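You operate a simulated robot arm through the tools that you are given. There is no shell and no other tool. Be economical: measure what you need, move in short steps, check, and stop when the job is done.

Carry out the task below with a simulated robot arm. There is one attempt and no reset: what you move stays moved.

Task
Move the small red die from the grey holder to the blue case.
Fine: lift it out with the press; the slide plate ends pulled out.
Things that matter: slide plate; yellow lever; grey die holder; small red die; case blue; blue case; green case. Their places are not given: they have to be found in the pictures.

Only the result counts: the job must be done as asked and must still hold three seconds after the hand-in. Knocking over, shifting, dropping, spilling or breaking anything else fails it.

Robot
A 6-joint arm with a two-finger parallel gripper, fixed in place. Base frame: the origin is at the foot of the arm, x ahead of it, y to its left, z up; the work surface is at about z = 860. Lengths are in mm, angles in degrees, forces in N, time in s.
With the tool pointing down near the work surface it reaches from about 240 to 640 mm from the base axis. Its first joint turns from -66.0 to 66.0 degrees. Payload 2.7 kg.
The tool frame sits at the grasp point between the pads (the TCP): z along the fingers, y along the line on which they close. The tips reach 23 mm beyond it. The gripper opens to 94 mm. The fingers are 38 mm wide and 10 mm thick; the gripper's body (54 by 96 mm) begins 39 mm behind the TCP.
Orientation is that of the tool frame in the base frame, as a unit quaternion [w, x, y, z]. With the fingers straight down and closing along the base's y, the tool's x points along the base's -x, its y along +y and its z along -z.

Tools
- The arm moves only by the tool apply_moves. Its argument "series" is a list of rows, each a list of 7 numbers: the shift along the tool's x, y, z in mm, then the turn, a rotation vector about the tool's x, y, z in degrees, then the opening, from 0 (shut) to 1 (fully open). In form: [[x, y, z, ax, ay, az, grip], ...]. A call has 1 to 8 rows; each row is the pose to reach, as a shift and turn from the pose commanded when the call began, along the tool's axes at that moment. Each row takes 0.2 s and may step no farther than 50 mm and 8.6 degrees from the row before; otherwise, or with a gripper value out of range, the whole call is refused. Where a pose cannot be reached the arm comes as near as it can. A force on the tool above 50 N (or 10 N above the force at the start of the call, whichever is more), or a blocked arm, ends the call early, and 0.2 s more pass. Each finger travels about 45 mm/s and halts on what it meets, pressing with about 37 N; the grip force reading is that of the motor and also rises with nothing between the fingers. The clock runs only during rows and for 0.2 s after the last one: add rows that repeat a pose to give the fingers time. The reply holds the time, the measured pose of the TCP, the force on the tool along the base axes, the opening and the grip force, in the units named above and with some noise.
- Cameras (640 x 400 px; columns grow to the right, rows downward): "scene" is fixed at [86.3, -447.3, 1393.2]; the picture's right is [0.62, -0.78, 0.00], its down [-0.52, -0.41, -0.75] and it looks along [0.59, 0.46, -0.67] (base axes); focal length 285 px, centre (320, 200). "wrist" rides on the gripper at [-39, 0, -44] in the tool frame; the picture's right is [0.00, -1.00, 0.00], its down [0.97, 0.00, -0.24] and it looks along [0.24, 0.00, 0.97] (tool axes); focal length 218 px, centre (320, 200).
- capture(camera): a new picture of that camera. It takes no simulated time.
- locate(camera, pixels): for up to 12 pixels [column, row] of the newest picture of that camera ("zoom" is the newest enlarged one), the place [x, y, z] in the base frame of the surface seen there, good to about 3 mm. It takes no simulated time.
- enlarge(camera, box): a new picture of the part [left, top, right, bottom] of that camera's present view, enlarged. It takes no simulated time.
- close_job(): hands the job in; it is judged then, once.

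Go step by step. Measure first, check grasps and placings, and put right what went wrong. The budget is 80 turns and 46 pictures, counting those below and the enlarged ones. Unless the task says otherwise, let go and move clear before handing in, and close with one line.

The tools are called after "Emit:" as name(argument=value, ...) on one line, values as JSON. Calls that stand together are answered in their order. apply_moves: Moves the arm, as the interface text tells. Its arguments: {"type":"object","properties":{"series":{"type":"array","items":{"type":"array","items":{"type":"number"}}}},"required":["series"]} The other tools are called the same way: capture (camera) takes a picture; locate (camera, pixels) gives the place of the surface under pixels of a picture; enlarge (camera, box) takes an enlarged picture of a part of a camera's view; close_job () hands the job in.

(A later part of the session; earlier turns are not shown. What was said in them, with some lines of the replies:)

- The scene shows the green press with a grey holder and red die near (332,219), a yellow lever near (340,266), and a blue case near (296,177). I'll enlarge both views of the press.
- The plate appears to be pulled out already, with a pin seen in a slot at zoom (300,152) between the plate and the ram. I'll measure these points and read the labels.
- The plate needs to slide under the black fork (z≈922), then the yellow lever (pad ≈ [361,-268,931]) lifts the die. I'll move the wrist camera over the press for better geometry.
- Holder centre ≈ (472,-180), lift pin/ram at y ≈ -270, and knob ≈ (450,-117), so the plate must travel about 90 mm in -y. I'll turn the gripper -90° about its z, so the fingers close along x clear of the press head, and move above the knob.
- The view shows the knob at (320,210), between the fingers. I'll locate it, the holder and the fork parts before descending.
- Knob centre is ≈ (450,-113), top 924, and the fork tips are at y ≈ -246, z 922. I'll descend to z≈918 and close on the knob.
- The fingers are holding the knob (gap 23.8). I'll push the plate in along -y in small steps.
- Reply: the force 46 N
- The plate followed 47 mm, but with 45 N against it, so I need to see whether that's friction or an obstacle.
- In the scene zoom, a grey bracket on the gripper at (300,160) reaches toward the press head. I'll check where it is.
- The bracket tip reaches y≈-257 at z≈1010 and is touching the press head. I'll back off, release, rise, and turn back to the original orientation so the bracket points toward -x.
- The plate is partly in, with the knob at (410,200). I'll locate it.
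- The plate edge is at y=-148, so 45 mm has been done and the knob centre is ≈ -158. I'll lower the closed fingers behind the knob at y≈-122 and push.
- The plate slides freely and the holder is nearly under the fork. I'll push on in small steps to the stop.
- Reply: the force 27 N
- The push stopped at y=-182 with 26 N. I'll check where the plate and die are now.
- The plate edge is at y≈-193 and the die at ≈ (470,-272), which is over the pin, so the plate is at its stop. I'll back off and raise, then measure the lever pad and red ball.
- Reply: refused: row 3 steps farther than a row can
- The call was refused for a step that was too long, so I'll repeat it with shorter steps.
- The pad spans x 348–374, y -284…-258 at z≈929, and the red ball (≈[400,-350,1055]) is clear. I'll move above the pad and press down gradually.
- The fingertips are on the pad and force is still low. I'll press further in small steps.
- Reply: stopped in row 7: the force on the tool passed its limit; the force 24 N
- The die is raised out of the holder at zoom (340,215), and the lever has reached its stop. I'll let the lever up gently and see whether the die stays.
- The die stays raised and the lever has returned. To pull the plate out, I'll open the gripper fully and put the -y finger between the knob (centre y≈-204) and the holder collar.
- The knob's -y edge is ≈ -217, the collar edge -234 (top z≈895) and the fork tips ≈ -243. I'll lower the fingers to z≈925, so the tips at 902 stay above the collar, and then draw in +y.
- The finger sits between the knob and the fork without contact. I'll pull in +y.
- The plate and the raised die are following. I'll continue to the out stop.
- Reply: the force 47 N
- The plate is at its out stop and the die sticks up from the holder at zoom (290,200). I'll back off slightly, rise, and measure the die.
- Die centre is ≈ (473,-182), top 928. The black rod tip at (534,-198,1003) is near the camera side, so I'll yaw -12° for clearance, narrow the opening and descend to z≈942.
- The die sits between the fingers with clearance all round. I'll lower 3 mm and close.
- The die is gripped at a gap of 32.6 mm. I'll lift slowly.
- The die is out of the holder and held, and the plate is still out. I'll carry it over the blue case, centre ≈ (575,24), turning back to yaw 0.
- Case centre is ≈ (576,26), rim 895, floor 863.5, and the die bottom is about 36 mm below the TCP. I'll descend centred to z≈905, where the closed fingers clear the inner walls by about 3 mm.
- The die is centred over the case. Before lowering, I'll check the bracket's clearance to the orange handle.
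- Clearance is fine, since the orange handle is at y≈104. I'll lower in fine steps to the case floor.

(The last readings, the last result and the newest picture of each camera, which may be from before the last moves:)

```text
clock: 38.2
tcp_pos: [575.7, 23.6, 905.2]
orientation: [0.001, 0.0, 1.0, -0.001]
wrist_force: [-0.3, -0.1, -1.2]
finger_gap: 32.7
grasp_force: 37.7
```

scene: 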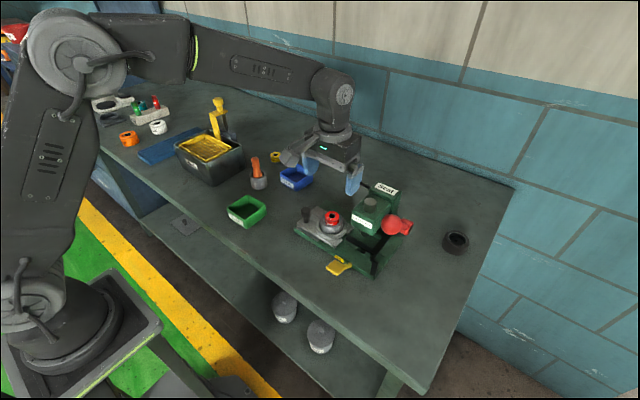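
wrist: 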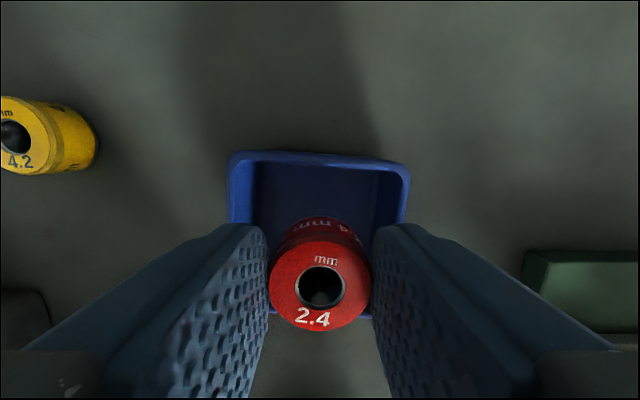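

Emit:
apply_moves(series=[[0, 0, 1.5, 0, 0, 0, 0.15], [0, 0, 3, 0, 0, 0, 0.15], [0, 0, 3, 0, 0, 0, 0.15]])

Emit:
enlarge(camera="scene", box=[250, 135, 340, 205])

```text
clock: 39.0
tcp_pos: [576.2, 24.3, 902.5]
orientation: [0.001, 0.0, 1.0, 0.0]
wrist_force: [-0.6, 0.3, -1.5]
finger_gap: 32.5
grasp_force: 37.3
```

```text
5.71 times, centred on (295, 170) of scene
```

zoom: 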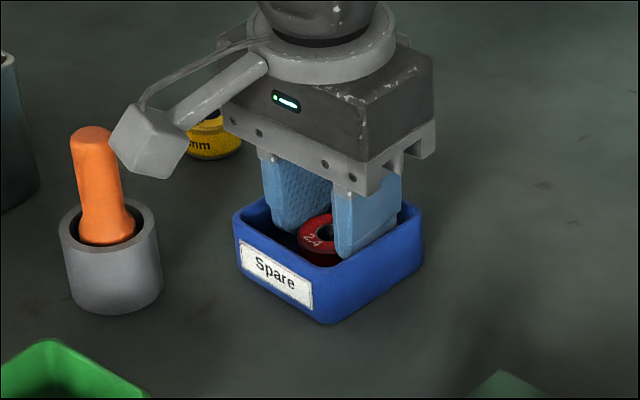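

There's no contact yet and the fingers are inside the case without touching. I'll go down a little more, then open just slightly.

Emit:
apply_moves(series=[[0, 0, 1, 0, 0, 0, 0.15], [0, 0, 2, 0, 0, 0, 0.15], [0, 0, 2, 0, 0, 0, 0.15]])

```text
clock: 39.8
tcp_pos: [576.8, 23.6, 900.8]
orientation: [0.003, 0.0, 1.0, -0.002]
wrist_force: [-3.9, 1.5, 11.4]
finger_gap: 32.4
grasp_force: 36.8
```

The die is now touching the floor (11 N). I'll open to about 37 mm and rise straight up.

Emit:
apply_moves(series=[[0, 0, -0.5, 0, 0, 0, 0.37], [0, 0, -0.5, 0, 0, 0, 0.39], [0, 0, -0.5, 0, 0, 0, 0.39], [0, 0, -10, 0, 0, 0, 0.39], [0, 0, -22, 0, 0, 0, 0.39], [0, 0, -60, 0, 0, 0, 0.39], [0, 0, -105, 0, 0, 0, 0.5], [0, 0, -105, 0, 0, 0, 0.5]])

Emit:
enlarge(camera="scene", box=[220, 130, 420, 280])

```text
clock: 41.6
tcp_pos: [576.8, 23.4, 1003.7]
orientation: [0.001, 0.0, 1.0, -0.001]
wrist_force: [-0.1, -0.2, 0.1]
finger_gap: 47.1
grasp_force: 0.1
```

```text
2.67 times, centred on (320, 205) of scene
```

zoom: 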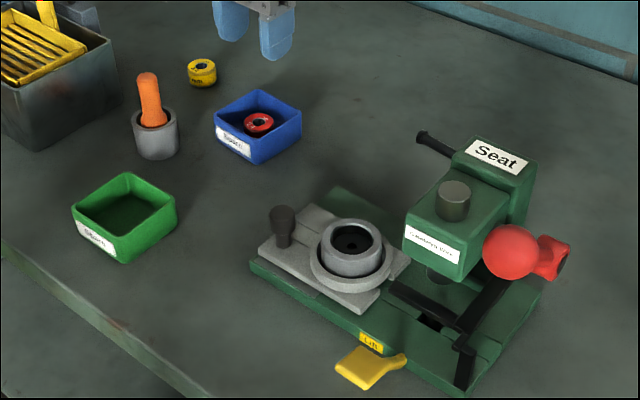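

The red die lies in the blue case at zoom (259,122), the holder is empty and nothing else has moved. I'll confirm the plate is fully out.

Emit:
locate(camera="zoom", pixels=[[283, 212], [352, 240], [259, 122], [237, 95]])

```text
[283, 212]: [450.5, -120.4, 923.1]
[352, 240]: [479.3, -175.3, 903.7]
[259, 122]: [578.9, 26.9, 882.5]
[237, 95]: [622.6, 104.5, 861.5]
```

The knob (y≈-120) and holder are back where they were at the start, with the plate at its out stop, and the gripper is clear, so I'm handing in.

Emit:
close_job()

```text
The job is handed in.
```

The small red die was lifted out with the press and is now in the blue case. The slide plate is pulled out to its stop, and the job is handed in.
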